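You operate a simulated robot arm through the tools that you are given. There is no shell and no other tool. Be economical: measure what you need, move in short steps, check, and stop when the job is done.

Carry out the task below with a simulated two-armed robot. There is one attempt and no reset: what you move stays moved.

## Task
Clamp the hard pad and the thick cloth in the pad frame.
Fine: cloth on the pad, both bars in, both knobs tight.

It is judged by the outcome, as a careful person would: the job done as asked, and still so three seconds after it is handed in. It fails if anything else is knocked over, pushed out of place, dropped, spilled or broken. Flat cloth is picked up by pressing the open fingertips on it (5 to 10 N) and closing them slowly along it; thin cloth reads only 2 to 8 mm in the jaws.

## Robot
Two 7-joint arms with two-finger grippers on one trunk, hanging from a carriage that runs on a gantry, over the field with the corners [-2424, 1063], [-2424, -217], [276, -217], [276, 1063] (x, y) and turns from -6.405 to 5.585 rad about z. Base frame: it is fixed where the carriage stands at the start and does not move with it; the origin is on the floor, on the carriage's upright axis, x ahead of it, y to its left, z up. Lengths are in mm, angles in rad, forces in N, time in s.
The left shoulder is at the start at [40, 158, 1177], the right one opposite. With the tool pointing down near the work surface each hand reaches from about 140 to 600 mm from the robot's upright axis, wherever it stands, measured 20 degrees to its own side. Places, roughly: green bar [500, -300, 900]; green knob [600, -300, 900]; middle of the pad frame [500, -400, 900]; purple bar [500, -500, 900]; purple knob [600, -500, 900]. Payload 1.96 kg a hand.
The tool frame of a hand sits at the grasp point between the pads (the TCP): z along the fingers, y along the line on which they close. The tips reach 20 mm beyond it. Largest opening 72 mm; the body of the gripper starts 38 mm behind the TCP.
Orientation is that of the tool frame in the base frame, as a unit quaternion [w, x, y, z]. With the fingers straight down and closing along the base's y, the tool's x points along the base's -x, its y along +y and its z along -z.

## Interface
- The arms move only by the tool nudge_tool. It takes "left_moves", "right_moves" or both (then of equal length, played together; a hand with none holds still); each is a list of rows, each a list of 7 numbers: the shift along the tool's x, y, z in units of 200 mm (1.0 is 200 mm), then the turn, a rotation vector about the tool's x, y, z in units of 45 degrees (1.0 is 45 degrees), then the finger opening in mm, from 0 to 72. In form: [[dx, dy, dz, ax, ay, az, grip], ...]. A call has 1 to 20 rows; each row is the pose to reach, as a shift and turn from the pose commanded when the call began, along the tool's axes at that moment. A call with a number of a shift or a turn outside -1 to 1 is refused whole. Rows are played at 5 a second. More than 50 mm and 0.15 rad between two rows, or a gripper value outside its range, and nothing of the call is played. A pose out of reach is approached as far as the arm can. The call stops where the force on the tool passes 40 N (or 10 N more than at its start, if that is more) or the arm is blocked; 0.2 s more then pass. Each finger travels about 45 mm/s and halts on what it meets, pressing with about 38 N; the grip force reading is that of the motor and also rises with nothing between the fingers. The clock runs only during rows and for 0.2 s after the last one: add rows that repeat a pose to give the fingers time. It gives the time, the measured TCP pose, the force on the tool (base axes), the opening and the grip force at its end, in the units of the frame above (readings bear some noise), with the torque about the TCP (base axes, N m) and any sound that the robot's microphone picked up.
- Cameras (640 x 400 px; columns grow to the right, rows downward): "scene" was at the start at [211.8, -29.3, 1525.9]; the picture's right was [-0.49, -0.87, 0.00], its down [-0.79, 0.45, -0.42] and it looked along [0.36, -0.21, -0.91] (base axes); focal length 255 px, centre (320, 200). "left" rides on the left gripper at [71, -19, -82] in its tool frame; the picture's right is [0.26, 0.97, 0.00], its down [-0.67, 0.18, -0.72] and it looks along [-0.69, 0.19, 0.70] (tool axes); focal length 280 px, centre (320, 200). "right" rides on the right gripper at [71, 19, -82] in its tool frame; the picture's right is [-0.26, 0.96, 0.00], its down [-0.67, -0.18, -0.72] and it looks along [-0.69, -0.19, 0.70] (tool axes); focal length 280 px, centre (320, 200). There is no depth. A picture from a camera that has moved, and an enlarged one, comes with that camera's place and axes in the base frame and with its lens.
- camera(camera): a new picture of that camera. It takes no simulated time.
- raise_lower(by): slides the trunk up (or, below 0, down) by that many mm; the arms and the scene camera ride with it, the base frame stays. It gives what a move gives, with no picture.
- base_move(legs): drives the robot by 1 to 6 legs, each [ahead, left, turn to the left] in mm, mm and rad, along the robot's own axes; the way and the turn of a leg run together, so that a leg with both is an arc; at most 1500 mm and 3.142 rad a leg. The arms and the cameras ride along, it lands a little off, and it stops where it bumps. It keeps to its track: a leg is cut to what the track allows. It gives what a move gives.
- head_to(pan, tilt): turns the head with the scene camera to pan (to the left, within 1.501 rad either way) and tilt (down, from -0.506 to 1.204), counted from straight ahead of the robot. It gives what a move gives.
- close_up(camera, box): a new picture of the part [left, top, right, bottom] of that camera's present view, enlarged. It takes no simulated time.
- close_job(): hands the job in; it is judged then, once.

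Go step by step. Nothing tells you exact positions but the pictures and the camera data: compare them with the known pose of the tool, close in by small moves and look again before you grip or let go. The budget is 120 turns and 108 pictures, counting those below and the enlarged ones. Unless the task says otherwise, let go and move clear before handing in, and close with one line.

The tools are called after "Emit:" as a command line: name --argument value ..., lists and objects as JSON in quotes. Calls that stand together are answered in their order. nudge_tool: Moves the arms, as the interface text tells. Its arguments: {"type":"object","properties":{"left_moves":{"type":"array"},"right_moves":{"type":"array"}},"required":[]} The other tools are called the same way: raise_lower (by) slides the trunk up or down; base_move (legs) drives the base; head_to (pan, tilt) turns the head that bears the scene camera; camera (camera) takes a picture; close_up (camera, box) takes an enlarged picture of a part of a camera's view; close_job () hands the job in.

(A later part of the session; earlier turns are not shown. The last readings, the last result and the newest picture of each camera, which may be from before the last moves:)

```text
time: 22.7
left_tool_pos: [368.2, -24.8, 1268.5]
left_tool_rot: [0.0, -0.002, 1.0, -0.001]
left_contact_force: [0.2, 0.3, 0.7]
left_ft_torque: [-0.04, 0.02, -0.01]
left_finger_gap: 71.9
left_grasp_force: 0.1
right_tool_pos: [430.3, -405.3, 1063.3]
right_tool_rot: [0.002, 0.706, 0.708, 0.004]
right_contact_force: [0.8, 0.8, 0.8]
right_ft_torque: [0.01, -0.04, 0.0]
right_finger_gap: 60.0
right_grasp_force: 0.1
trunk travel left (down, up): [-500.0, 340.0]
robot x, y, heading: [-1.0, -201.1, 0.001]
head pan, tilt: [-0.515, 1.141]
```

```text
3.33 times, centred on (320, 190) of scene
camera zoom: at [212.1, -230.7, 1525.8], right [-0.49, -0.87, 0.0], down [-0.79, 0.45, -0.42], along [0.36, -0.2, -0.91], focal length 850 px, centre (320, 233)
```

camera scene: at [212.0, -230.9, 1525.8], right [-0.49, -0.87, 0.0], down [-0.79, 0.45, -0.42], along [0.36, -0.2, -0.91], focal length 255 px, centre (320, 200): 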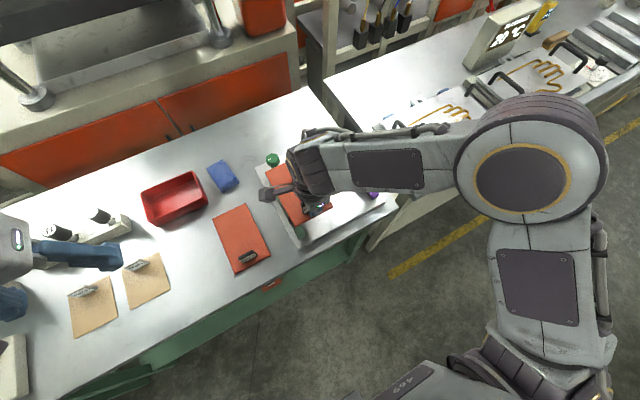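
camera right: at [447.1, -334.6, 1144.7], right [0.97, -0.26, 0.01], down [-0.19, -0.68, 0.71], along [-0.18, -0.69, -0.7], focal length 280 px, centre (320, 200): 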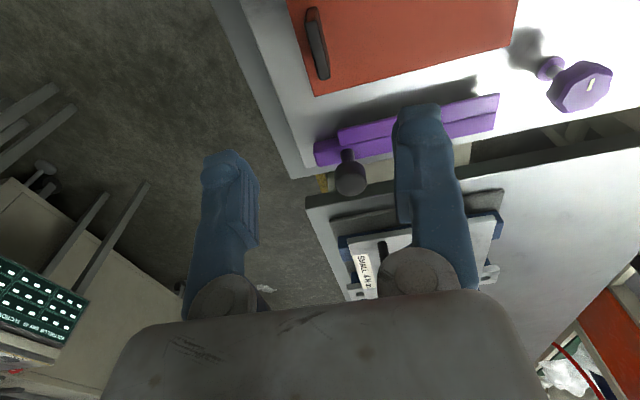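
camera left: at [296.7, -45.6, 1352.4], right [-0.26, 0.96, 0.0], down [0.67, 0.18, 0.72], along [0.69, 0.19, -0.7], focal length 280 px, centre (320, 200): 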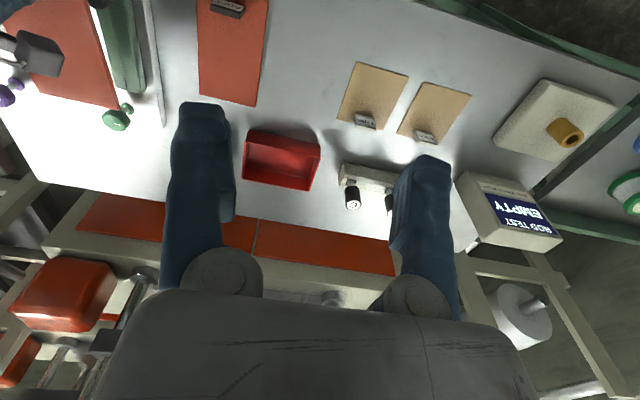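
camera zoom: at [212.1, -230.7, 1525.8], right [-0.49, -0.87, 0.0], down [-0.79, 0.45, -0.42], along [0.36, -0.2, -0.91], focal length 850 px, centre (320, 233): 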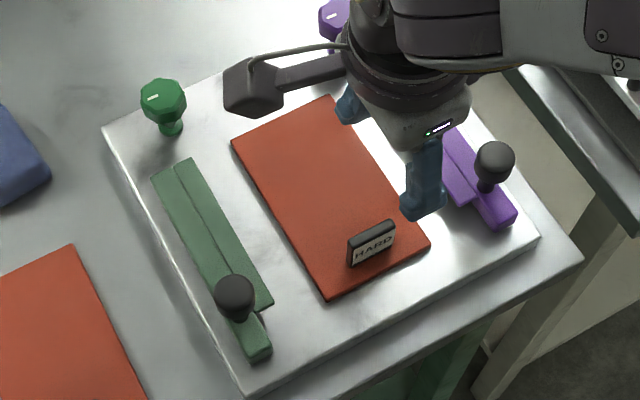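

The HARD pad lies centred between the bars. Next the THICK cloth: driving left so it is before the right hand.

Emit:
base_move --legs '[[0, 550, 0]]'

Emit:
nudge_tool --right_moves '[[0.1, 0.15, 0, 0, 0, 0, 50], [0.2, 0.3, 0, 0, 0, 0, 50], [0.3, 0.45, 0, 0, 0, 0, 50], [0.4, 0.53, 0, 0, 0, 0, 50]]'

Emit:
camera --camera "right"

Emit:
camera --camera "scene"

```text
time: 25.9
left_tool_pos: [368.8, 523.6, 1270.5]
left_tool_rot: [0.0, 0.002, 1.0, 0.0]
left_contact_force: [0.8, -0.1, 0.2]
left_ft_torque: [0.01, -0.01, -0.01]
left_finger_gap: 72.3
left_grasp_force: 0.0
right_tool_pos: [428.4, 142.9, 1062.5]
right_tool_rot: [0.001, 0.709, 0.705, 0.005]
right_contact_force: [0.6, 0.6, -0.5]
right_ft_torque: [-0.01, 0.03, 0.02]
right_finger_gap: 60.2
right_grasp_force: 0.1
trunk travel left (down, up): [-500.0, 340.0]
robot x, y, heading: [2.1, 346.0, -0.006]
head pan, tilt: [-0.515, 1.141]
```

```text
time: 26.9
left_tool_pos: [368.9, 523.8, 1269.9]
left_tool_rot: [-0.001, 0.001, 1.0, 0.0]
left_contact_force: [0.0, 0.1, -0.2]
left_ft_torque: [-0.02, -0.01, 0.01]
left_finger_gap: 72.1
left_grasp_force: 0.1
right_tool_pos: [534.1, 223.3, 1062.9]
right_tool_rot: [0.001, 0.708, 0.706, 0.003]
right_contact_force: [-0.2, -0.4, -0.2]
right_ft_torque: [0.0, 0.01, -0.02]
right_finger_gap: 49.9
right_grasp_force: 0.0
trunk travel left (down, up): [-500.0, 340.0]
robot x, y, heading: [2.7, 353.2, -0.006]
head pan, tilt: [-0.515, 1.141]
```

```text
69 pictures are left
camera right: at [554.0, 293.2, 1145.2], right [0.96, -0.27, 0.01], down [-0.19, -0.68, 0.71], along [-0.19, -0.69, -0.7], focal length 280 px, centre (320, 200)
```

right: 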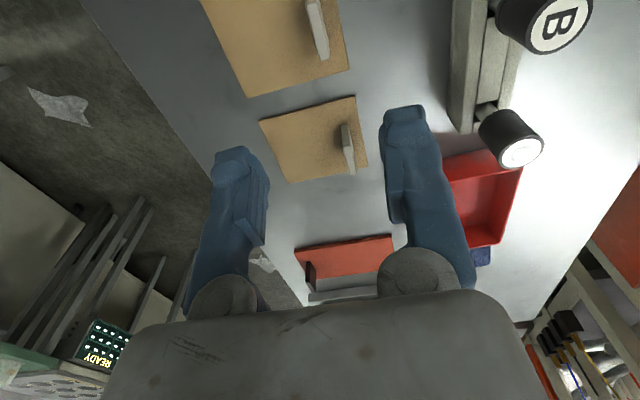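

```text
68 pictures are left
camera scene: at [212.4, 318.3, 1525.9], right [-0.5, -0.87, 0.0], down [-0.79, 0.45, -0.42], along [0.36, -0.21, -0.91], focal length 255 px, centre (320, 200)
```

scene: 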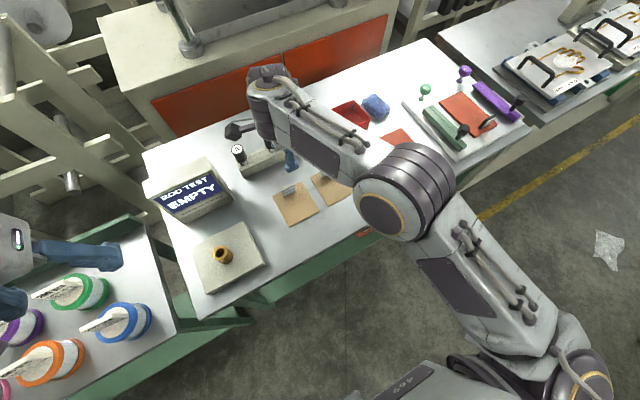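

The THICK tab is near [536, 231]; the rod rack behind stays clear at x>640. I'll move over the tab and descend partway.

Emit:
nudge_tool --right_moves '[[0.03, 0.01, 0.2, 0, 0, 0, 36], [0.03, 0.01, 0.4, 0, 0, 0, 36], [0.03, 0.01, 0.6, 0, 0, 0, 36], [0.03, 0.01, 0.76, 0, 0, 0, 36]]'

Emit:
camera --camera "right"

```text
time: 27.9
left_tool_pos: [368.8, 522.3, 1271.1]
left_tool_rot: [0.0, 0.002, 1.0, 0.0]
left_contact_force: [-0.6, 0.0, -0.6]
left_ft_torque: [-0.02, -0.06, -0.02]
left_finger_gap: 71.9
left_grasp_force: 0.0
right_tool_pos: [537.4, 229.7, 910.9]
right_tool_rot: [0.001, 0.71, 0.705, 0.003]
right_contact_force: [0.2, -0.9, 0.2]
right_ft_torque: [0.01, -0.02, -0.02]
right_finger_gap: 35.9
right_grasp_force: 0.0
trunk travel left (down, up): [-500.0, 340.0]
robot x, y, heading: [-0.2, 345.1, -0.007]
head pan, tilt: [-0.515, 1.141]
```

```text
67 pictures are left
camera right: at [555.9, 299.5, 992.5], right [0.96, -0.27, 0.01], down [-0.19, -0.68, 0.71], along [-0.19, -0.69, -0.7], focal length 280 px, centre (320, 200)
```

right: 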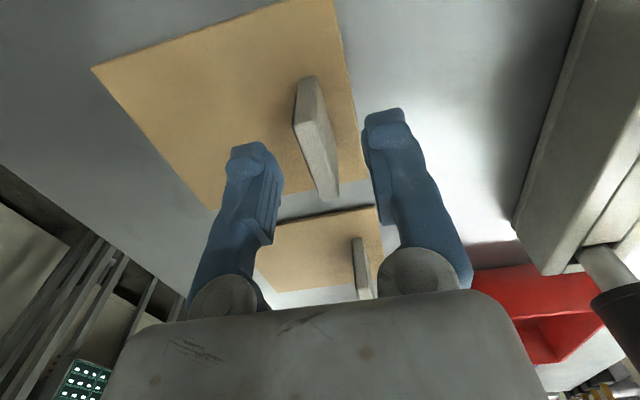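

Well aligned. Descend to z≈886 and close on the tab.

Emit:
nudge_tool --right_moves '[[0, -0.01, 0.06, 0, 0, 0, 36], [0, -0.01, 0.1, 0, 0, 0, 36], [0, -0.01, 0.125, 0, 0, 0, 36], [0, -0.01, 0.125, 0, 0, 0, 28], [0, -0.01, 0.125, 0, 0, 0, 20], [0, -0.01, 0.125, 0, 0, 0, 10], [0, -0.01, 0.125, 0, 0, 0, 0], [0, -0.01, 0.125, 0, 0, 0, 0]]'

Emit:
camera --camera "right"

```text
time: 29.7
left_tool_pos: [368.2, 523.1, 1270.5]
left_tool_rot: [0.0, 0.001, 1.0, 0.0]
left_contact_force: [0.6, 0.5, 0.3]
left_ft_torque: [0.05, -0.02, 0.02]
left_finger_gap: 71.8
left_grasp_force: 0.0
right_tool_pos: [535.4, 229.2, 885.7]
right_tool_rot: [0.001, 0.709, 0.705, 0.004]
right_contact_force: [0.8, 1.0, 0.3]
right_ft_torque: [0.02, 0.0, 0.0]
right_finger_gap: 7.4
right_grasp_force: 35.3
trunk travel left (down, up): [-500.0, 340.0]
robot x, y, heading: [-1.9, 347.0, -0.01]
head pan, tilt: [-0.515, 1.141]
```

```text
66 pictures are left
camera right: at [554.3, 298.9, 968.1], right [0.96, -0.27, 0.01], down [-0.19, -0.68, 0.71], along [-0.19, -0.69, -0.7], focal length 280 px, centre (320, 200)
```

right: 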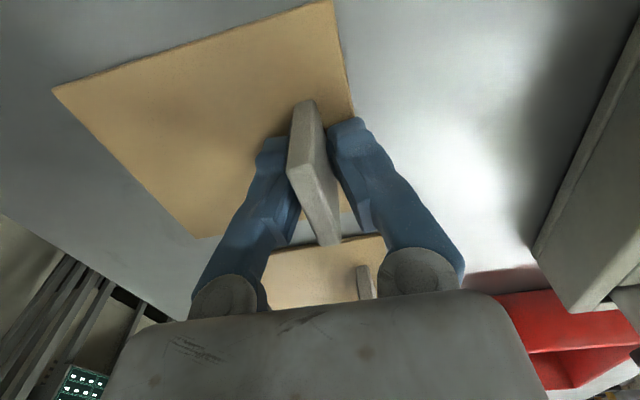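

Gripped at 7.4 mm. Lifting to see how the cloth behaves.

Emit:
nudge_tool --right_moves '[[0, 0, -0.06, 0, 0, 0, 0], [0, 0, -0.2, 0, 0, 0, 0], [0, 0, -0.4, 0, 0, 0, 0], [0, 0, -0.6, 0, 0, 0, 0], [0, 0, -0.8, 0, 0, 0, 0], [0, 0, -0.95, 0, 0, 0, 0], [0, 0, -0.95, 0, 0, 0, 0]]'

Emit:
camera --camera "right"

Emit:
close_up --camera "scene" --box '[220, 60, 400, 240]'

```text
time: 31.3
left_tool_pos: [369.3, 523.2, 1269.3]
left_tool_rot: [0.0, 0.002, 1.0, 0.0]
left_contact_force: [0.0, -0.4, 0.0]
left_ft_torque: [-0.01, 0.02, 0.02]
left_finger_gap: 71.8
left_grasp_force: 0.0
right_tool_pos: [534.1, 229.3, 1076.5]
right_tool_rot: [0.0, 0.709, 0.705, 0.003]
right_contact_force: [1.1, 1.1, -1.1]
right_ft_torque: [0.02, -0.04, -0.01]
right_finger_gap: 7.3
right_grasp_force: 35.7
trunk travel left (down, up): [-500.0, 340.0]
robot x, y, heading: [0.3, 352.6, -0.001]
head pan, tilt: [-0.515, 1.141]
```

```text
65 pictures are left
camera right: at [552.7, 298.6, 1158.8], right [0.96, -0.27, 0.01], down [-0.19, -0.68, 0.71], along [-0.19, -0.69, -0.7], focal length 280 px, centre (320, 200)
```

right: 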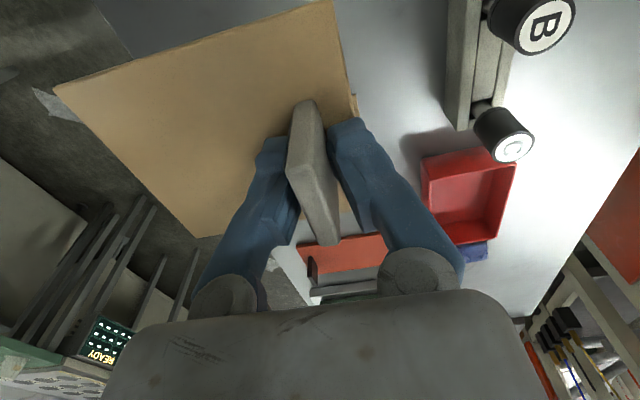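

```text
2.22 times, centred on (310, 150) of scene
camera zoom: at [212.3, 318.1, 1525.9], right [-0.5, -0.87, 0.0], down [-0.79, 0.45, -0.42], along [0.36, -0.21, -0.91], focal length 566 px, centre (342, 311)
```

zoom: 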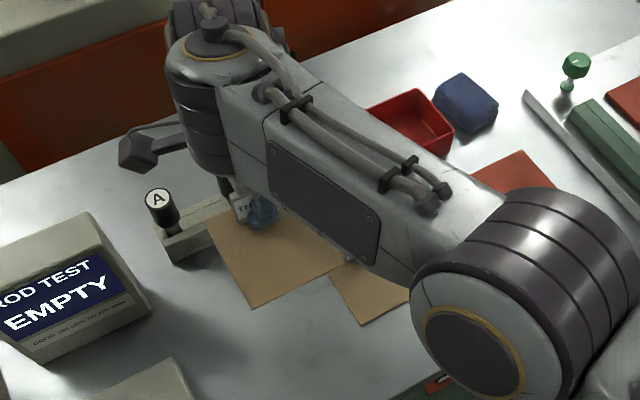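

The cloth behaves stiffly and stays flat. Carrying it back over the frame.

Emit:
base_move --legs '[[0, -550, 0]]'

Emit:
nudge_tool --right_moves '[[-0.2, 0.02, 0, 0, 0, 0, 0], [-0.38, 0.03, 0.1, 0, 0, 0, 0], [-0.38, 0.03, 0.3, 0, 0, 0, 0], [-0.38, 0.03, 0.5, 0, 0, 0, 0], [-0.38, 0.03, 0.6, 0, 0, 0, 0]]'

Emit:
camera --camera "right"

Emit:
close_up --camera "scene" --box '[230, 110, 410, 250]'

```text
time: 34.5
left_tool_pos: [365.6, -25.6, 1270.8]
left_tool_rot: [0.0, 0.007, 1.0, 0.001]
left_contact_force: [-0.1, -0.2, 0.3]
left_ft_torque: [0.0, -0.01, 0.0]
left_finger_gap: 72.2
left_grasp_force: 0.1
right_tool_pos: [528.0, -322.5, 1076.0]
right_tool_rot: [0.001, 0.712, 0.702, 0.002]
right_contact_force: [0.2, 0.3, -1.2]
right_ft_torque: [-0.02, -0.02, -0.01]
right_finger_gap: 7.2
right_grasp_force: 35.2
trunk travel left (down, up): [-500.0, 340.0]
robot x, y, heading: [-3.2, -197.8, -0.013]
head pan, tilt: [-0.515, 1.141]
```

```text
time: 35.7
left_tool_pos: [365.2, -26.4, 1270.5]
left_tool_rot: [0.001, 0.007, 1.0, 0.0]
left_contact_force: [0.2, 0.6, -0.3]
left_ft_torque: [-0.01, 0.01, 0.0]
left_finger_gap: 72.2
left_grasp_force: 0.1
right_tool_pos: [534.5, -398.8, 956.2]
right_tool_rot: [0.001, 0.712, 0.702, 0.003]
right_contact_force: [0.5, -0.5, -0.2]
right_ft_torque: [0.0, -0.01, 0.01]
right_finger_gap: 7.6
right_grasp_force: 35.3
trunk travel left (down, up): [-500.0, 340.0]
robot x, y, heading: [-1.8, -198.4, -0.016]
head pan, tilt: [-0.515, 1.141]
```

```text
63 pictures are left
camera right: at [553.5, -328.5, 1037.7], right [0.96, -0.28, 0.01], down [-0.2, -0.67, 0.71], along [-0.19, -0.69, -0.7], focal length 280 px, centre (320, 200)
```

right: 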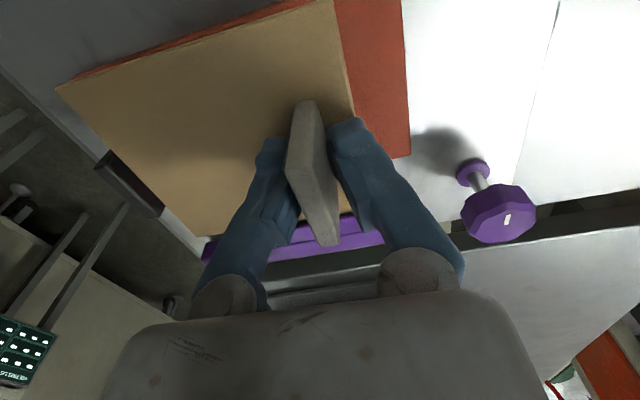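

```text
2.86 times, centred on (320, 180) of scene
camera zoom: at [207.1, -230.1, 1525.9], right [-0.51, -0.86, 0.0], down [-0.78, 0.46, -0.42], along [0.36, -0.21, -0.91], focal length 728 px, centre (320, 257)
```

zoom: 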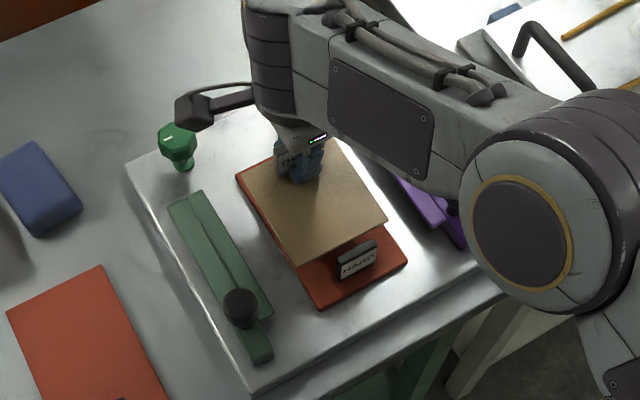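

Cloth is flat above the pad, about 4 mm off in y and turned by 0.014 rad. I'll correct both and lower toward the pad.

Emit:
nudge_tool --right_moves '[[-0.02, 0.025, 0, 0, 0, -0.018, 0], [-0.02, 0.025, 0.1, 0, 0, -0.018, 0], [-0.02, 0.025, 0.15, 0, 0, -0.018, 0], [-0.02, 0.025, 0.17, 0, 0, -0.018, 0], [-0.02, 0.025, 0.185, 0, 0, -0.018, 0]]'

Emit:
close_up --camera "scene" --box '[230, 110, 410, 250]'

Emit:
camera --camera "right"

```text
time: 36.9
left_tool_pos: [365.4, -26.4, 1269.6]
left_tool_rot: [0.001, 0.007, 1.0, 0.001]
left_contact_force: [0.0, -0.6, 0.0]
left_ft_torque: [0.05, 0.0, 0.02]
left_finger_gap: 72.1
left_grasp_force: 0.0
right_tool_pos: [539.1, -401.7, 919.9]
right_tool_rot: [0.001, 0.707, 0.707, 0.003]
right_contact_force: [0.1, 0.0, 0.4]
right_ft_torque: [0.01, 0.01, -0.03]
right_finger_gap: 7.5
right_grasp_force: 35.4
trunk travel left (down, up): [-500.0, 340.0]
robot x, y, heading: [-3.8, -193.8, -0.013]
head pan, tilt: [-0.515, 1.141]
```

```text
2.86 times, centred on (320, 180) of scene
camera zoom: at [207.1, -230.1, 1525.9], right [-0.51, -0.86, 0.0], down [-0.78, 0.46, -0.42], along [0.36, -0.21, -0.91], focal length 728 px, centre (320, 257)
```

zoom: 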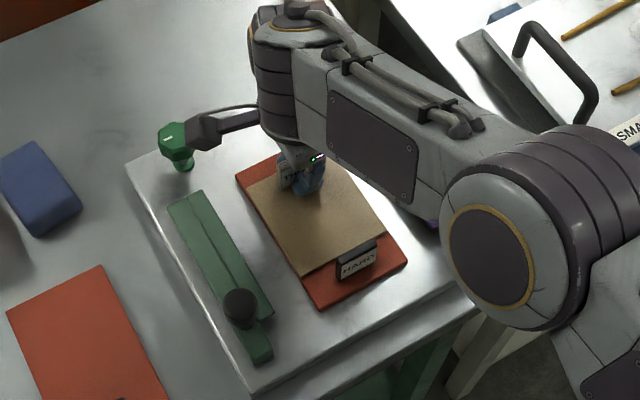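

```text
60 pictures are left
camera right: at [557.6, -332.4, 1001.5], right [0.97, -0.26, 0.01], down [-0.19, -0.68, 0.71], along [-0.18, -0.69, -0.7], focal length 280 px, centre (320, 200)
```

right: 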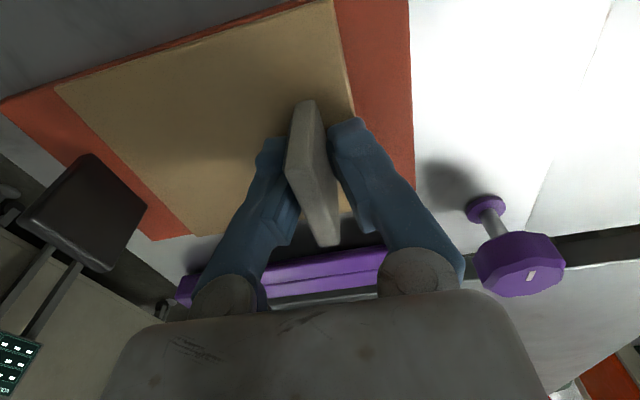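

Close to the pad now. A tighter zoom to judge the alignment of edges.

Emit:
close_up --camera "scene" --box '[290, 145, 350, 200]'

```text
7.27 times, centred on (320, 172) of scene
camera zoom: at [207.1, -230.1, 1525.9], right [-0.51, -0.86, 0.0], down [-0.78, 0.46, -0.42], along [0.36, -0.21, -0.91], focal length 1854 px, centre (320, 400)
```

zoom: 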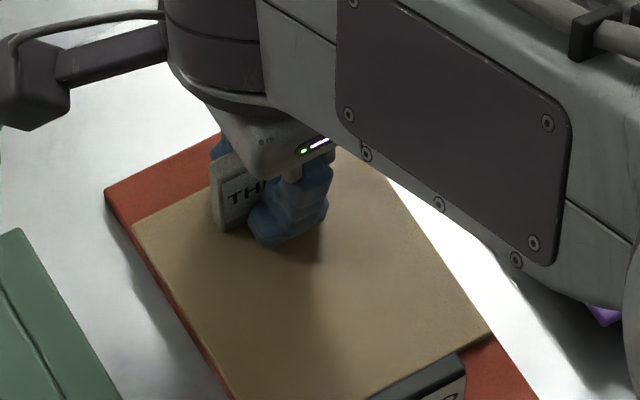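

Alignment is good to about a millimetre. Lowering the last bit until contact.

Emit:
nudge_tool --right_moves '[[-0.005, 0, 0.01, 0, 0, 0, 0], [-0.005, 0, 0.02, 0, 0, 0, 0], [-0.005, 0, 0.03, 0, 0, 0, 0]]'

```text
time: 37.7
left_tool_pos: [365.3, -27.9, 1271.0]
left_tool_rot: [0.0, 0.007, 1.0, 0.001]
left_contact_force: [0.4, -0.1, 0.1]
left_ft_torque: [0.01, 0.04, 0.0]
left_finger_gap: 72.0
left_grasp_force: 0.1
right_tool_pos: [540.5, -403.2, 915.5]
right_tool_rot: [0.002, 0.707, 0.707, 0.005]
right_contact_force: [-10.4, 3.4, 30.6]
right_ft_torque: [0.06, 0.17, 0.0]
right_finger_gap: 7.5
right_grasp_force: 35.2
trunk travel left (down, up): [-500.0, 340.0]
robot x, y, heading: [-3.1, -198.6, -0.022]
head pan, tilt: [-0.515, 1.141]
```

Contact with the pad at z≈915.5. Easing off, releasing slowly and rising.

Emit:
nudge_tool --right_moves '[[0, 0, -0.008, 0, 0, 0, 0], [0, 0, -0.008, 0, 0, 0, 8], [0, 0, -0.008, 0, 0, 0, 16], [0, 0, -0.008, 0, 0, 0, 26], [0, 0, -0.008, 0, 0, 0, 34], [0, 0, -0.15, 0, 0, 0, 34], [0, 0, -0.35, 0, 0, 0, 34], [0, 0, -0.55, 0, 0, 0, 34], [0, 0, -0.75, 0, 0, 0, 34]]'

Emit:
camera --camera "right"

Emit:
close_up --camera "scene" --box '[230, 110, 410, 250]'

```text
time: 39.7
left_tool_pos: [367.0, -26.5, 1269.7]
left_tool_rot: [0.001, 0.007, 1.0, 0.0]
left_contact_force: [0.3, -0.7, -0.3]
left_ft_torque: [0.0, 0.01, 0.01]
left_finger_gap: 71.9
left_grasp_force: 0.1
right_tool_pos: [537.1, -403.4, 1063.5]
right_tool_rot: [0.001, 0.707, 0.708, 0.004]
right_contact_force: [0.4, 0.2, 1.0]
right_ft_torque: [-0.01, 0.0, 0.0]
right_finger_gap: 33.9
right_grasp_force: 0.2
trunk travel left (down, up): [-500.0, 340.0]
robot x, y, heading: [-6.5, -197.7, -0.017]
head pan, tilt: [-0.515, 1.141]
```

```text
58 pictures are left
camera right: at [555.0, -333.3, 1145.9], right [0.97, -0.26, 0.01], down [-0.19, -0.68, 0.71], along [-0.18, -0.69, -0.7], focal length 280 px, centre (320, 200)
```

right: 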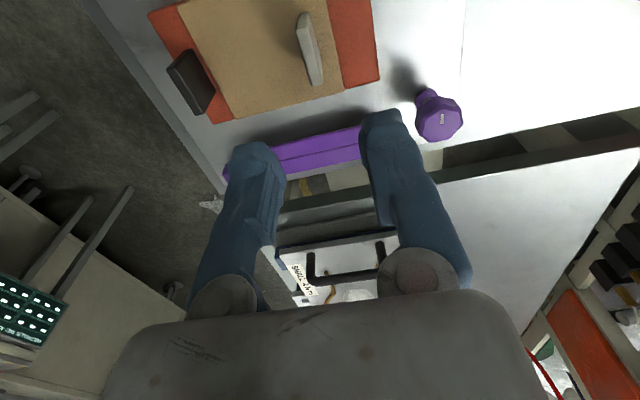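

```text
2.86 times, centred on (320, 180) of scene
camera zoom: at [207.2, -230.1, 1525.8], right [-0.51, -0.86, 0.0], down [-0.78, 0.46, -0.42], along [0.36, -0.21, -0.91], focal length 728 px, centre (320, 257)
```

zoom: 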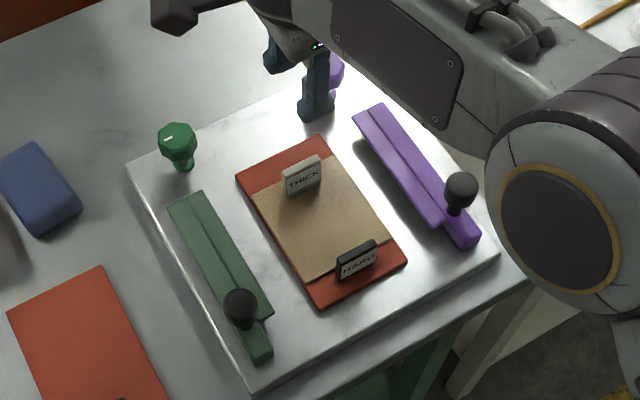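

The cloth lies square on the pad. Next the bars: I'll turn the right gripper back to close along y while moving it toward the purple ball handle.

Emit:
nudge_tool --right_moves '[[-0.09, -0.09, 0, 0, 0, -0.17, 60], [-0.18, -0.18, 0, 0, 0, -0.34, 60], [-0.27, -0.27, 0, 0, 0, -0.51, 60], [-0.36, -0.36, 0, 0, 0, -0.68, 60], [-0.45, -0.45, 0, 0, 0, -0.84, 60], [-0.55, -0.55, 0, 0, 0, -1.0, 60]]'

Emit:
nudge_tool --right_moves '[[0, 0, 0, 0, 0, -0.17, 60], [0, 0, 0, 0, 0, -0.34, 60], [0, 0, 0, 0, 0, -0.51, 60], [0, 0, 0, 0, 0, -0.68, 60], [0, 0, 0, 0, 0, -0.84, 60], [0, 0, 0, 0, 0, -1.0, 60]]'

Emit:
base_move --legs '[[100, 0, 0.017]]'

Emit:
camera --camera "right"

Emit:
camera --camera "left"

Emit:
camera --camera "scene"

```text
time: 41.1
left_tool_pos: [365.7, -27.6, 1270.0]
left_tool_rot: [0.0, 0.007, 1.0, 0.0]
left_contact_force: [0.2, 0.5, 0.9]
left_ft_torque: [-0.01, -0.01, -0.02]
left_finger_gap: 72.1
left_grasp_force: 0.0
right_tool_pos: [427.4, -514.7, 1062.5]
right_tool_rot: [0.003, 0.381, 0.925, 0.003]
right_contact_force: [-0.2, 0.2, -0.2]
right_ft_torque: [0.0, -0.01, -0.04]
right_finger_gap: 60.1
right_grasp_force: 0.0
trunk travel left (down, up): [-500.0, 340.0]
robot x, y, heading: [-4.3, -198.8, -0.009]
head pan, tilt: [-0.515, 1.141]
```

```text
time: 42.5
left_tool_pos: [364.9, -27.4, 1269.6]
left_tool_rot: [-0.001, 0.007, 1.0, 0.0]
left_contact_force: [0.2, -0.1, 0.6]
left_ft_torque: [0.0, 0.02, 0.02]
left_finger_gap: 71.9
left_grasp_force: 0.1
right_tool_pos: [428.2, -514.4, 1062.8]
right_tool_rot: [0.004, -0.001, 1.0, 0.001]
right_contact_force: [-0.8, -0.3, 0.2]
right_ft_torque: [-0.01, -0.02, 0.03]
right_finger_gap: 60.1
right_grasp_force: 0.1
trunk travel left (down, up): [-500.0, 340.0]
robot x, y, heading: [-5.8, -196.1, -0.015]
head pan, tilt: [-0.515, 1.141]
```

```text
time: 43.6
left_tool_pos: [462.1, -20.3, 1270.3]
left_tool_rot: [0.0, -0.002, 1.0, 0.0]
left_contact_force: [0.0, 0.2, -0.3]
left_ft_torque: [0.01, 0.04, -0.02]
left_finger_gap: 71.9
left_grasp_force: 0.0
right_tool_pos: [533.6, -507.1, 1063.4]
right_tool_rot: [0.003, -0.009, 1.0, 0.001]
right_contact_force: [0.6, 0.1, -0.4]
right_ft_torque: [-0.01, 0.01, 0.01]
right_finger_gap: 60.2
right_grasp_force: 0.1
trunk travel left (down, up): [-500.0, 340.0]
robot x, y, heading: [99.7, -200.0, 0.003]
head pan, tilt: [-0.515, 1.141]
```

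```text
56 pictures are left
camera right: at [461.1, -489.9, 1143.8], right [0.25, 0.97, 0.0], down [0.67, -0.17, 0.72], along [0.7, -0.17, -0.69], focal length 280 px, centre (320, 200)
```

right: 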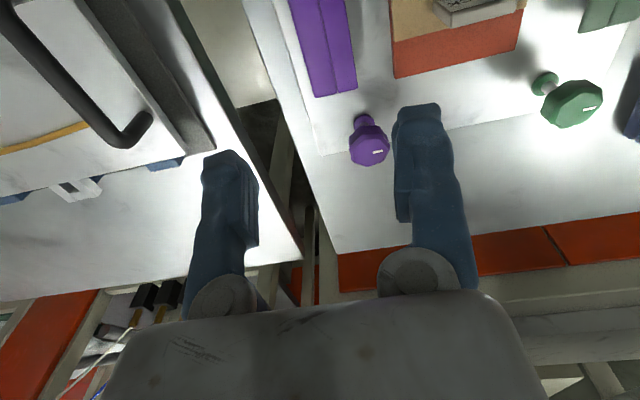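

```text
55 pictures are left
camera left: at [392.4, -41.8, 1352.6], right [-0.27, 0.96, 0.0], down [0.67, 0.19, 0.72], along [0.69, 0.19, -0.7], focal length 280 px, centre (320, 200)
```

left: 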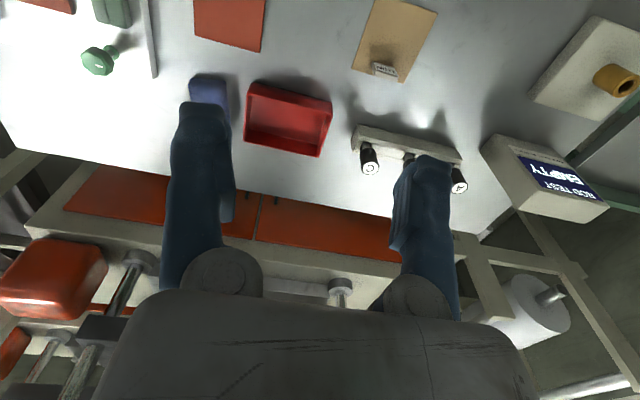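

```text
54 pictures are left
camera scene: at [307.7, -227.1, 1526.0], right [-0.49, -0.87, 0.0], down [-0.79, 0.45, -0.42], along [0.36, -0.2, -0.91], focal length 255 px, centre (320, 200)
```

scene: 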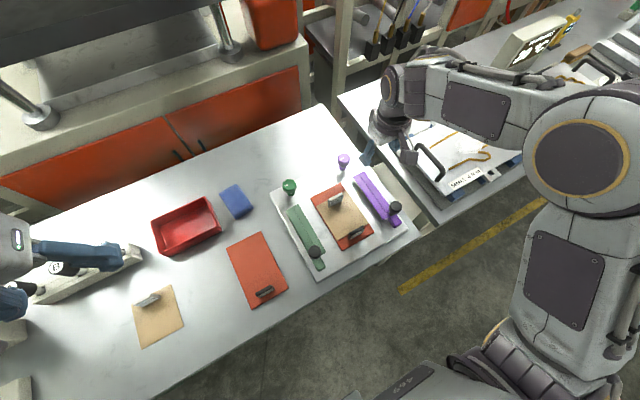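

The carriage moved ahead without trouble and the whole frame is in view. Zooming to fix the handles and knobs.

Emit:
close_up --camera "scene" --box '[260, 140, 420, 280]'

```text
2.86 times, centred on (340, 210) of scene
camera zoom: at [307.7, -227.1, 1526.0], right [-0.49, -0.87, 0.0], down [-0.79, 0.45, -0.42], along [0.36, -0.2, -0.91], focal length 728 px, centre (263, 171)
```

zoom: 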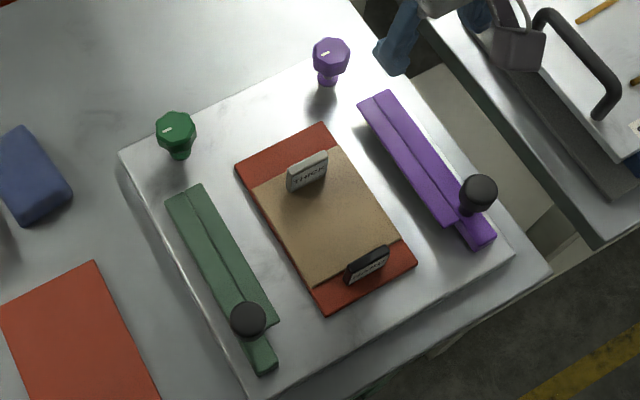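

Handle balls are about [432, -285, 940] and [432, -512, 938]; knob heads about [622, -313, 922] and [622, -483, 922]. I'll bring the right hand over the purple ball.

Emit:
nudge_tool --right_moves '[[0.2, 0, 0, 0, 0, 0, 60], [0.4, -0.01, 0.05, 0, 0, 0, 60], [0.505, -0.025, 0.2, 0, 0, 0, 60], [0.505, -0.025, 0.4, 0, 0, 0, 60], [0.505, -0.025, 0.5, 0, 0, 0, 60]]'

Emit:
camera --camera "right"

Emit:
close_up --camera "scene" --box '[260, 140, 420, 280]'

```text
time: 44.8
left_tool_pos: [461.9, -21.3, 1270.3]
left_tool_rot: [0.0, -0.002, 1.0, 0.0]
left_contact_force: [-0.4, -0.4, 0.8]
left_ft_torque: [-0.02, -0.01, 0.0]
left_finger_gap: 72.1
left_grasp_force: 0.0
right_tool_pos: [432.7, -514.2, 961.2]
right_tool_rot: [0.003, -0.008, 1.0, 0.001]
right_contact_force: [0.1, -0.2, 0.3]
right_ft_torque: [0.0, 0.02, 0.04]
right_finger_gap: 60.0
right_grasp_force: 0.0
trunk travel left (down, up): [-500.0, 340.0]
robot x, y, heading: [95.3, -198.4, 0.002]
head pan, tilt: [-0.515, 1.141]
```

```text
52 pictures are left
camera right: at [360.2, -496.9, 1042.9], right [0.25, 0.97, 0.0], down [0.67, -0.17, 0.72], along [0.7, -0.17, -0.69], focal length 280 px, centre (320, 200)
```

right: 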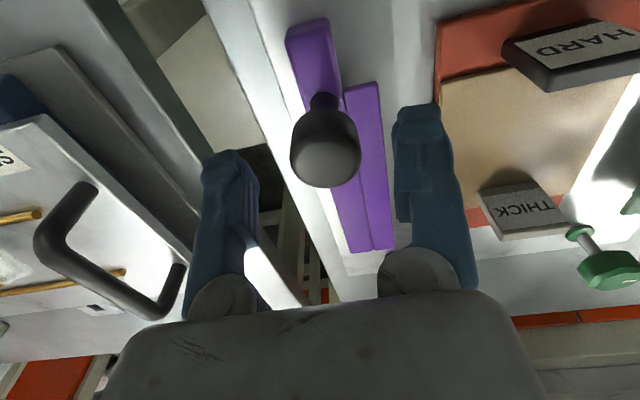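

```text
2.86 times, centred on (340, 210) of scene
camera zoom: at [307.3, -227.1, 1525.9], right [-0.49, -0.87, 0.0], down [-0.79, 0.45, -0.42], along [0.36, -0.2, -0.91], focal length 728 px, centre (263, 171)
```

zoom: 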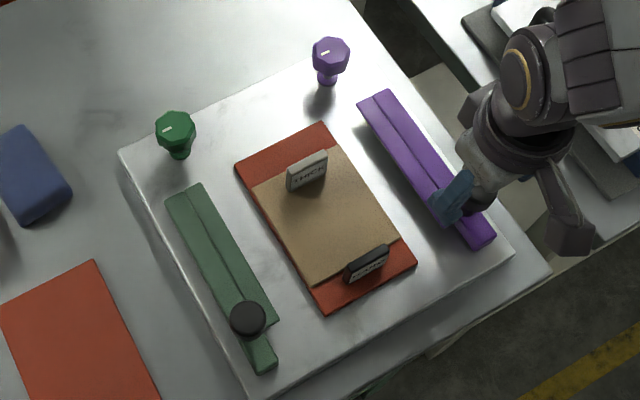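

The ball is right beneath the TCP, about 21 mm below. Descend and close on it.

Emit:
nudge_tool --right_moves '[[0, 0.01, 0.06, 0, 0, 0, 60], [0, 0.01, 0.115, 0, 0, 0, 60], [0, 0.01, 0.115, 0, 0, 0, 45], [0, 0.01, 0.115, 0, 0, 0, 30], [0, 0.01, 0.115, 0, 0, 0, 15], [0, 0.01, 0.115, 0, 0, 0, 15]]'

Emit:
camera --camera "right"

```text
time: 46.2
left_tool_pos: [462.8, -20.4, 1269.1]
left_tool_rot: [0.0, -0.002, 1.0, 0.001]
left_contact_force: [0.5, 0.3, -0.1]
left_ft_torque: [0.01, 0.01, -0.02]
left_finger_gap: 72.0
left_grasp_force: 0.1
right_tool_pos: [433.2, -510.5, 939.0]
right_tool_rot: [0.003, -0.009, 1.0, 0.002]
right_contact_force: [0.2, 1.6, -6.1]
right_ft_torque: [0.05, 0.04, 0.02]
right_finger_gap: 23.8
right_grasp_force: 36.3
trunk travel left (down, up): [-500.0, 340.0]
robot x, y, heading: [96.8, -198.6, 0.005]
head pan, tilt: [-0.515, 1.141]
```

```text
50 pictures are left
camera right: at [360.4, -494.0, 1020.1], right [0.25, 0.97, 0.0], down [0.67, -0.17, 0.72], along [0.7, -0.17, -0.69], focal length 280 px, centre (320, 200)
```

right: 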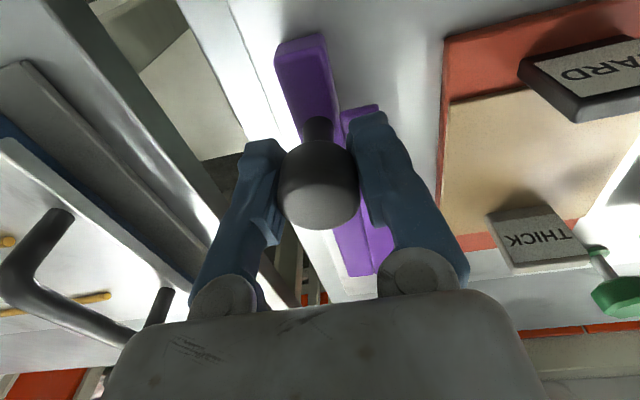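

Ball held (23.8 mm). Trying a gentle inward slide of 12 mm.

Emit:
nudge_tool --right_moves '[[0, 0.02, 0, 0, 0, 0, 15], [0, 0.04, 0, 0, 0, 0, 15], [0, 0.06, 0, 0, 0, 0, 15]]'

Emit:
close_up --camera "scene" --box '[260, 140, 420, 280]'

```text
time: 47.0
left_tool_pos: [463.5, -20.8, 1271.4]
left_tool_rot: [-0.001, -0.001, 1.0, -0.001]
left_contact_force: [1.4, -0.3, 0.2]
left_ft_torque: [0.0, 0.01, -0.02]
left_finger_gap: 72.0
left_grasp_force: 0.0
right_tool_pos: [432.5, -498.8, 938.1]
right_tool_rot: [0.004, -0.009, 1.0, 0.001]
right_contact_force: [2.6, -1.5, -7.3]
right_ft_torque: [-0.08, 0.33, 0.01]
right_finger_gap: 23.9
right_grasp_force: 40.2
trunk travel left (down, up): [-500.0, 340.0]
robot x, y, heading: [93.5, -200.4, 0.007]
head pan, tilt: [-0.515, 1.141]
```

```text
2.86 times, centred on (340, 210) of scene
camera zoom: at [307.4, -227.1, 1525.9], right [-0.49, -0.87, 0.0], down [-0.79, 0.45, -0.42], along [0.36, -0.2, -0.91], focal length 728 px, centre (263, 171)
```

zoom: 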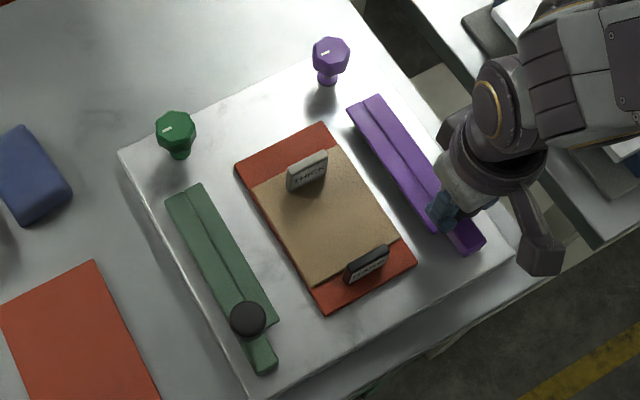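

The purple bar slides inward evenly. Continuing.

Emit:
nudge_tool --right_moves '[[0, 0.025, 0, 0, 0, 0, 15], [0, 0.05, 0, 0, 0, 0, 15], [0, 0.075, 0, 0, 0, 0, 15], [0, 0.1, 0, 0, 0, 0, 15], [0, 0.125, 0, 0, 0, 0, 15], [0, 0.15, 0, 0, 0, 0, 15]]'

Emit:
close_up --camera "scene" --box '[260, 140, 420, 280]'

Emit:
camera --camera "right"

```text
time: 48.4
left_tool_pos: [463.3, -20.6, 1270.7]
left_tool_rot: [0.0, -0.002, 1.0, 0.0]
left_contact_force: [-0.2, 1.0, -0.1]
left_ft_torque: [0.0, 0.03, 0.01]
left_finger_gap: 72.1
left_grasp_force: 0.1
right_tool_pos: [431.8, -470.7, 938.0]
right_tool_rot: [0.004, -0.009, 1.0, 0.0]
right_contact_force: [3.5, -1.0, 1.0]
right_ft_torque: [-0.04, 0.12, 0.05]
right_finger_gap: 24.0
right_grasp_force: 39.8
trunk travel left (down, up): [-500.0, 340.0]
robot x, y, heading: [96.5, -198.1, 0.008]
head pan, tilt: [-0.515, 1.141]
```

```text
2.86 times, centred on (340, 210) of scene
camera zoom: at [307.7, -227.3, 1526.1], right [-0.49, -0.87, 0.0], down [-0.79, 0.45, -0.42], along [0.36, -0.2, -0.91], focal length 728 px, centre (263, 171)
```

zoom: 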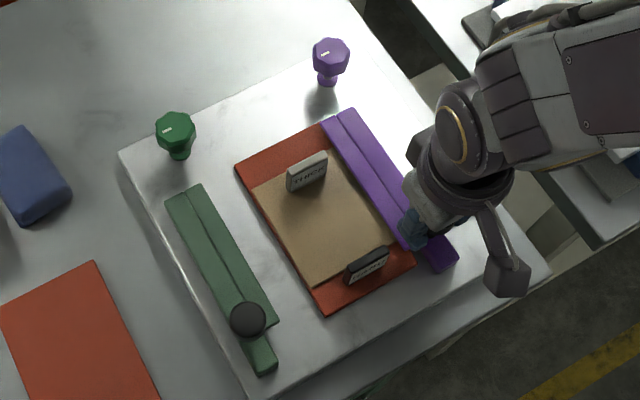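

```text
47 pictures are left
camera right: at [360.3, -452.3, 1020.0], right [0.25, 0.97, 0.0], down [0.67, -0.17, 0.72], along [0.7, -0.17, -0.69], focal length 280 px, centre (320, 200)
```

right: 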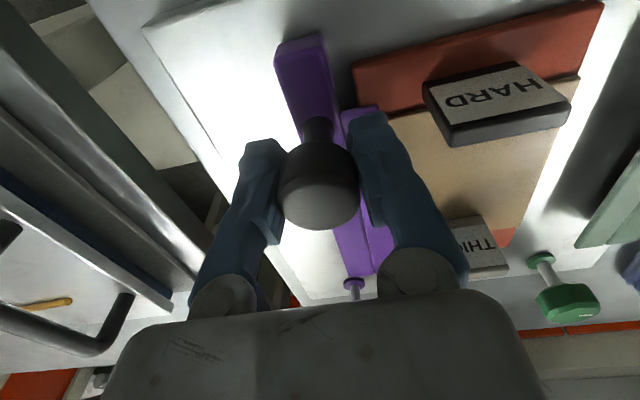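

The lip is now at the cloth's edge. Pushing on in 3 mm steps, watching the force.

Emit:
nudge_tool --right_moves '[[0, 0.015, 0, 0, 0, 0, 15], [0, 0.03, 0, 0, 0, 0, 15], [0, 0.045, 0, 0, 0, 0, 15], [0, 0.06, 0, 0, 0, 0, 15]]'

Emit:
close_up --camera "scene" --box '[260, 140, 420, 280]'

```text
time: 49.4
left_tool_pos: [462.9, -21.3, 1270.2]
left_tool_rot: [0.0, -0.001, 1.0, 0.001]
left_contact_force: [-0.4, 0.2, 1.1]
left_ft_torque: [0.01, -0.03, -0.03]
left_finger_gap: 71.9
left_grasp_force: 0.1
right_tool_pos: [433.3, -458.7, 939.0]
right_tool_rot: [0.004, -0.008, 1.0, 0.001]
right_contact_force: [7.1, -6.5, -8.0]
right_ft_torque: [0.01, 0.17, 0.16]
right_finger_gap: 23.8
right_grasp_force: 40.2
trunk travel left (down, up): [-500.0, 340.0]
robot x, y, heading: [97.5, -200.1, 0.01]
head pan, tilt: [-0.515, 1.141]
```

```text
2.86 times, centred on (340, 210) of scene
camera zoom: at [307.9, -227.8, 1525.8], right [-0.49, -0.87, 0.0], down [-0.79, 0.45, -0.42], along [0.36, -0.2, -0.91], focal length 728 px, centre (263, 171)
```

zoom: 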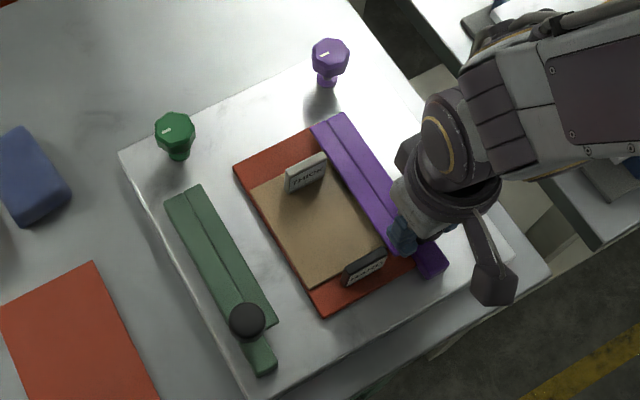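

The purple bar's face has met the pad edge. I'll release the ball and rise, then bring the left hand to the green handle.

Emit:
nudge_tool --right_moves '[[0, -0.004, 0, 0, 0, 0, 24], [0, -0.004, 0, 0, 0, 0, 40], [0, -0.004, 0, 0, 0, 0, 56], [0, -0.004, -0.2, 0, 0, 0, 56], [0, -0.1, -0.4, 0, 0, 0, 56], [0, -0.3, -0.5, 0, 0, 0, 56], [0, -0.5, -0.6, 0, 0, 0, 56]]'

Emit:
nudge_tool --left_moves '[[0, -0.2, 0.1, 0, 0, 0, 60], [0.02, -0.4, 0.2, 0, 0, 0, 60], [0.05, -0.6, 0.3, 0, 0, 0, 60], [0.1, -0.8, 0.4, 0, 0, 0, 60], [0.15, -1.0, 0.5, 0, 0, 0, 60]]'

Emit:
camera --camera "left"

Emit:
camera --camera "scene"

```text
time: 51.0
left_tool_pos: [462.0, -21.3, 1269.1]
left_tool_rot: [0.0, -0.002, 1.0, 0.0]
left_contact_force: [1.2, -0.7, -0.7]
left_ft_torque: [-0.03, 0.01, -0.01]
left_finger_gap: 72.0
left_grasp_force: 0.0
right_tool_pos: [433.3, -558.8, 1059.4]
right_tool_rot: [0.002, -0.009, 1.0, 0.001]
right_contact_force: [-0.1, -0.5, -0.7]
right_ft_torque: [0.01, -0.01, 0.04]
right_finger_gap: 55.9
right_grasp_force: 0.0
trunk travel left (down, up): [-500.0, 340.0]
robot x, y, heading: [90.1, -198.9, -0.0]
head pan, tilt: [-0.515, 1.141]
```

```text
time: 52.2
left_tool_pos: [431.9, -222.7, 1169.4]
left_tool_rot: [0.0, -0.001, 1.0, -0.001]
left_contact_force: [-0.2, 0.1, -0.3]
left_ft_torque: [0.01, 0.02, 0.01]
left_finger_gap: 60.0
left_grasp_force: 0.2
right_tool_pos: [431.9, -558.3, 1057.4]
right_tool_rot: [0.003, -0.008, 1.0, 0.001]
right_contact_force: [-0.5, 1.0, 0.3]
right_ft_torque: [-0.01, 0.0, -0.01]
right_finger_gap: 55.9
right_grasp_force: 0.1
trunk travel left (down, up): [-500.0, 340.0]
robot x, y, heading: [94.3, -200.1, 0.001]
head pan, tilt: [-0.515, 1.141]
```

```text
45 pictures are left
camera left: at [362.9, -243.3, 1253.1], right [-0.27, 0.96, 0.0], down [0.67, 0.19, 0.71], along [0.69, 0.19, -0.7], focal length 280 px, centre (320, 200)
```

left: 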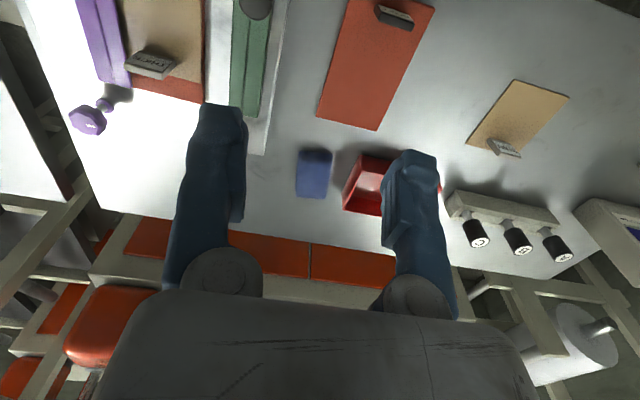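

```text
44 pictures are left
camera scene: at [307.3, -227.3, 1525.9], right [-0.49, -0.87, 0.0], down [-0.79, 0.45, -0.42], along [0.36, -0.2, -0.91], focal length 255 px, centre (320, 200)
```

scene: 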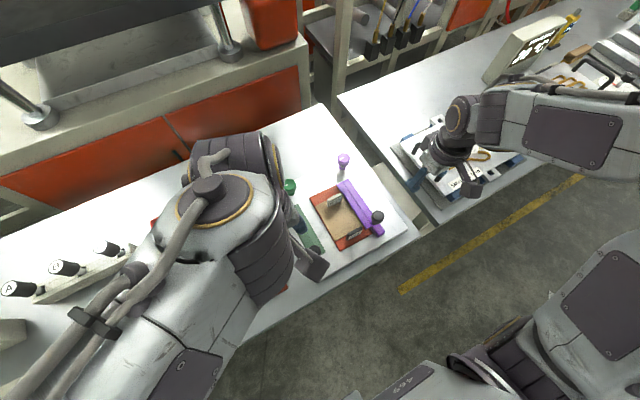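

Purple stays in. Now left hand to above the green ball at [432, -285].

Emit:
nudge_tool --left_moves '[[0, -0.2, 0.1, 0, 0, 0, 60], [0, -0.31, 0.3, 0, 0, 0, 60], [0, -0.31, 0.5, 0, 0, 0, 60], [0, -0.31, 0.7, 0, 0, 0, 60], [0, -0.31, 0.9, 0, 0, 0, 60], [0, -0.31, 1.0, 0, 0, 0, 60]]'

Emit:
camera --camera "left"

```text
time: 53.6
left_tool_pos: [432.6, -283.1, 968.9]
left_tool_rot: [0.0, -0.001, 1.0, 0.001]
left_contact_force: [0.3, -0.2, -1.1]
left_ft_torque: [-0.03, -0.02, 0.0]
left_finger_gap: 60.1
left_grasp_force: 0.1
right_tool_pos: [432.2, -559.7, 1058.3]
right_tool_rot: [0.003, -0.009, 1.0, 0.0]
right_contact_force: [0.2, 1.1, -0.2]
right_ft_torque: [0.03, 0.02, 0.02]
right_finger_gap: 56.2
right_grasp_force: 0.1
trunk travel left (down, up): [-500.0, 340.0]
robot x, y, heading: [92.7, -198.6, 0.004]
head pan, tilt: [-0.515, 1.141]
```

```text
43 pictures are left
camera left: at [361.7, -303.9, 1051.0], right [-0.27, 0.96, 0.0], down [0.67, 0.18, 0.72], along [0.69, 0.19, -0.7], focal length 280 px, centre (320, 200)
```

left: 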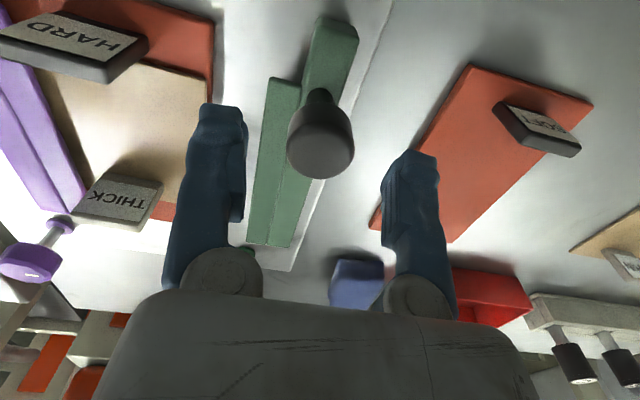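

Aligned over the green ball. Descend and close.

Emit:
nudge_tool --left_moves '[[0, 0, 0.08, 0, 0, 0, 60], [0, 0, 0.145, 0, 0, 0, 60], [0, 0, 0.145, 0, 0, 0, 45], [0, 0, 0.145, 0, 0, 0, 30], [0, 0, 0.145, 0, 0, 0, 15], [0, 0, 0.145, 0, 0, 0, 15]]'

Emit:
nudge_tool --left_moves '[[0, -0.025, 0, 0, 0, 0, 15], [0, -0.05, 0, 0, 0, 0, 15], [0, -0.075, 0, 0, 0, 0, 15], [0, -0.1, 0, 0, 0, 0, 15], [0, -0.125, 0, 0, 0, 0, 15], [0, -0.15, 0, 0, 0, 0, 15]]'

Emit:
camera --camera "left"

```text
time: 55.0
left_tool_pos: [433.1, -281.4, 941.2]
left_tool_rot: [0.0, -0.002, 1.0, 0.0]
left_contact_force: [1.9, -1.9, -5.1]
left_ft_torque: [-0.04, -0.04, -0.02]
left_finger_gap: 24.4
left_grasp_force: 36.4
right_tool_pos: [432.9, -558.4, 1059.2]
right_tool_rot: [0.004, -0.009, 1.0, 0.001]
right_contact_force: [0.1, -0.2, -0.2]
right_ft_torque: [0.0, -0.01, -0.01]
right_finger_gap: 56.1
right_grasp_force: 0.0
trunk travel left (down, up): [-500.0, 340.0]
robot x, y, heading: [95.8, -197.5, 0.007]
head pan, tilt: [-0.515, 1.141]
```

```text
time: 56.4
left_tool_pos: [432.2, -298.9, 940.6]
left_tool_rot: [0.002, -0.004, 1.0, 0.0]
left_contact_force: [7.9, -1.5, -17.9]
left_ft_torque: [-0.03, 0.04, -0.04]
left_finger_gap: 24.5
left_grasp_force: 40.2
left hand out of reach, approached as far as the arm can: row 4, 5, 6
right_tool_pos: [431.8, -559.1, 1059.6]
right_tool_rot: [0.004, -0.009, 1.0, 0.001]
right_contact_force: [0.6, 0.7, 0.8]
right_ft_torque: [0.02, -0.03, 0.0]
right_finger_gap: 56.0
right_grasp_force: 0.1
trunk travel left (down, up): [-500.0, 340.0]
robot x, y, heading: [93.0, -196.0, 0.009]
head pan, tilt: [-0.515, 1.141]
stopped in row 6 (left hand): the force on the tool passed its limit at 40 N (the readings are from after the stop); the commanded pose is now the measured one
```

```text
42 pictures are left
camera left: at [361.9, -320.6, 1022.9], right [-0.27, 0.96, 0.0], down [0.67, 0.19, 0.72], along [0.69, 0.19, -0.7], focal length 280 px, centre (320, 200)
```

left: 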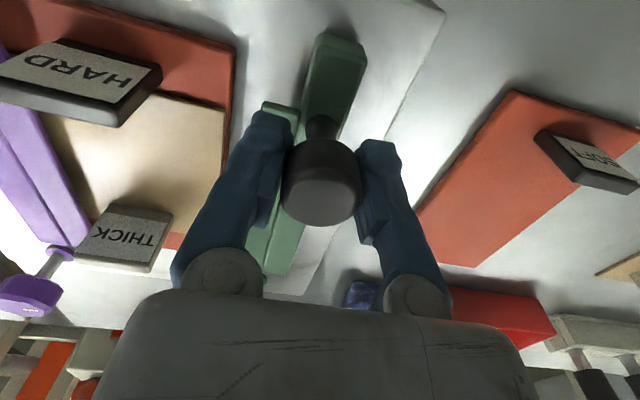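

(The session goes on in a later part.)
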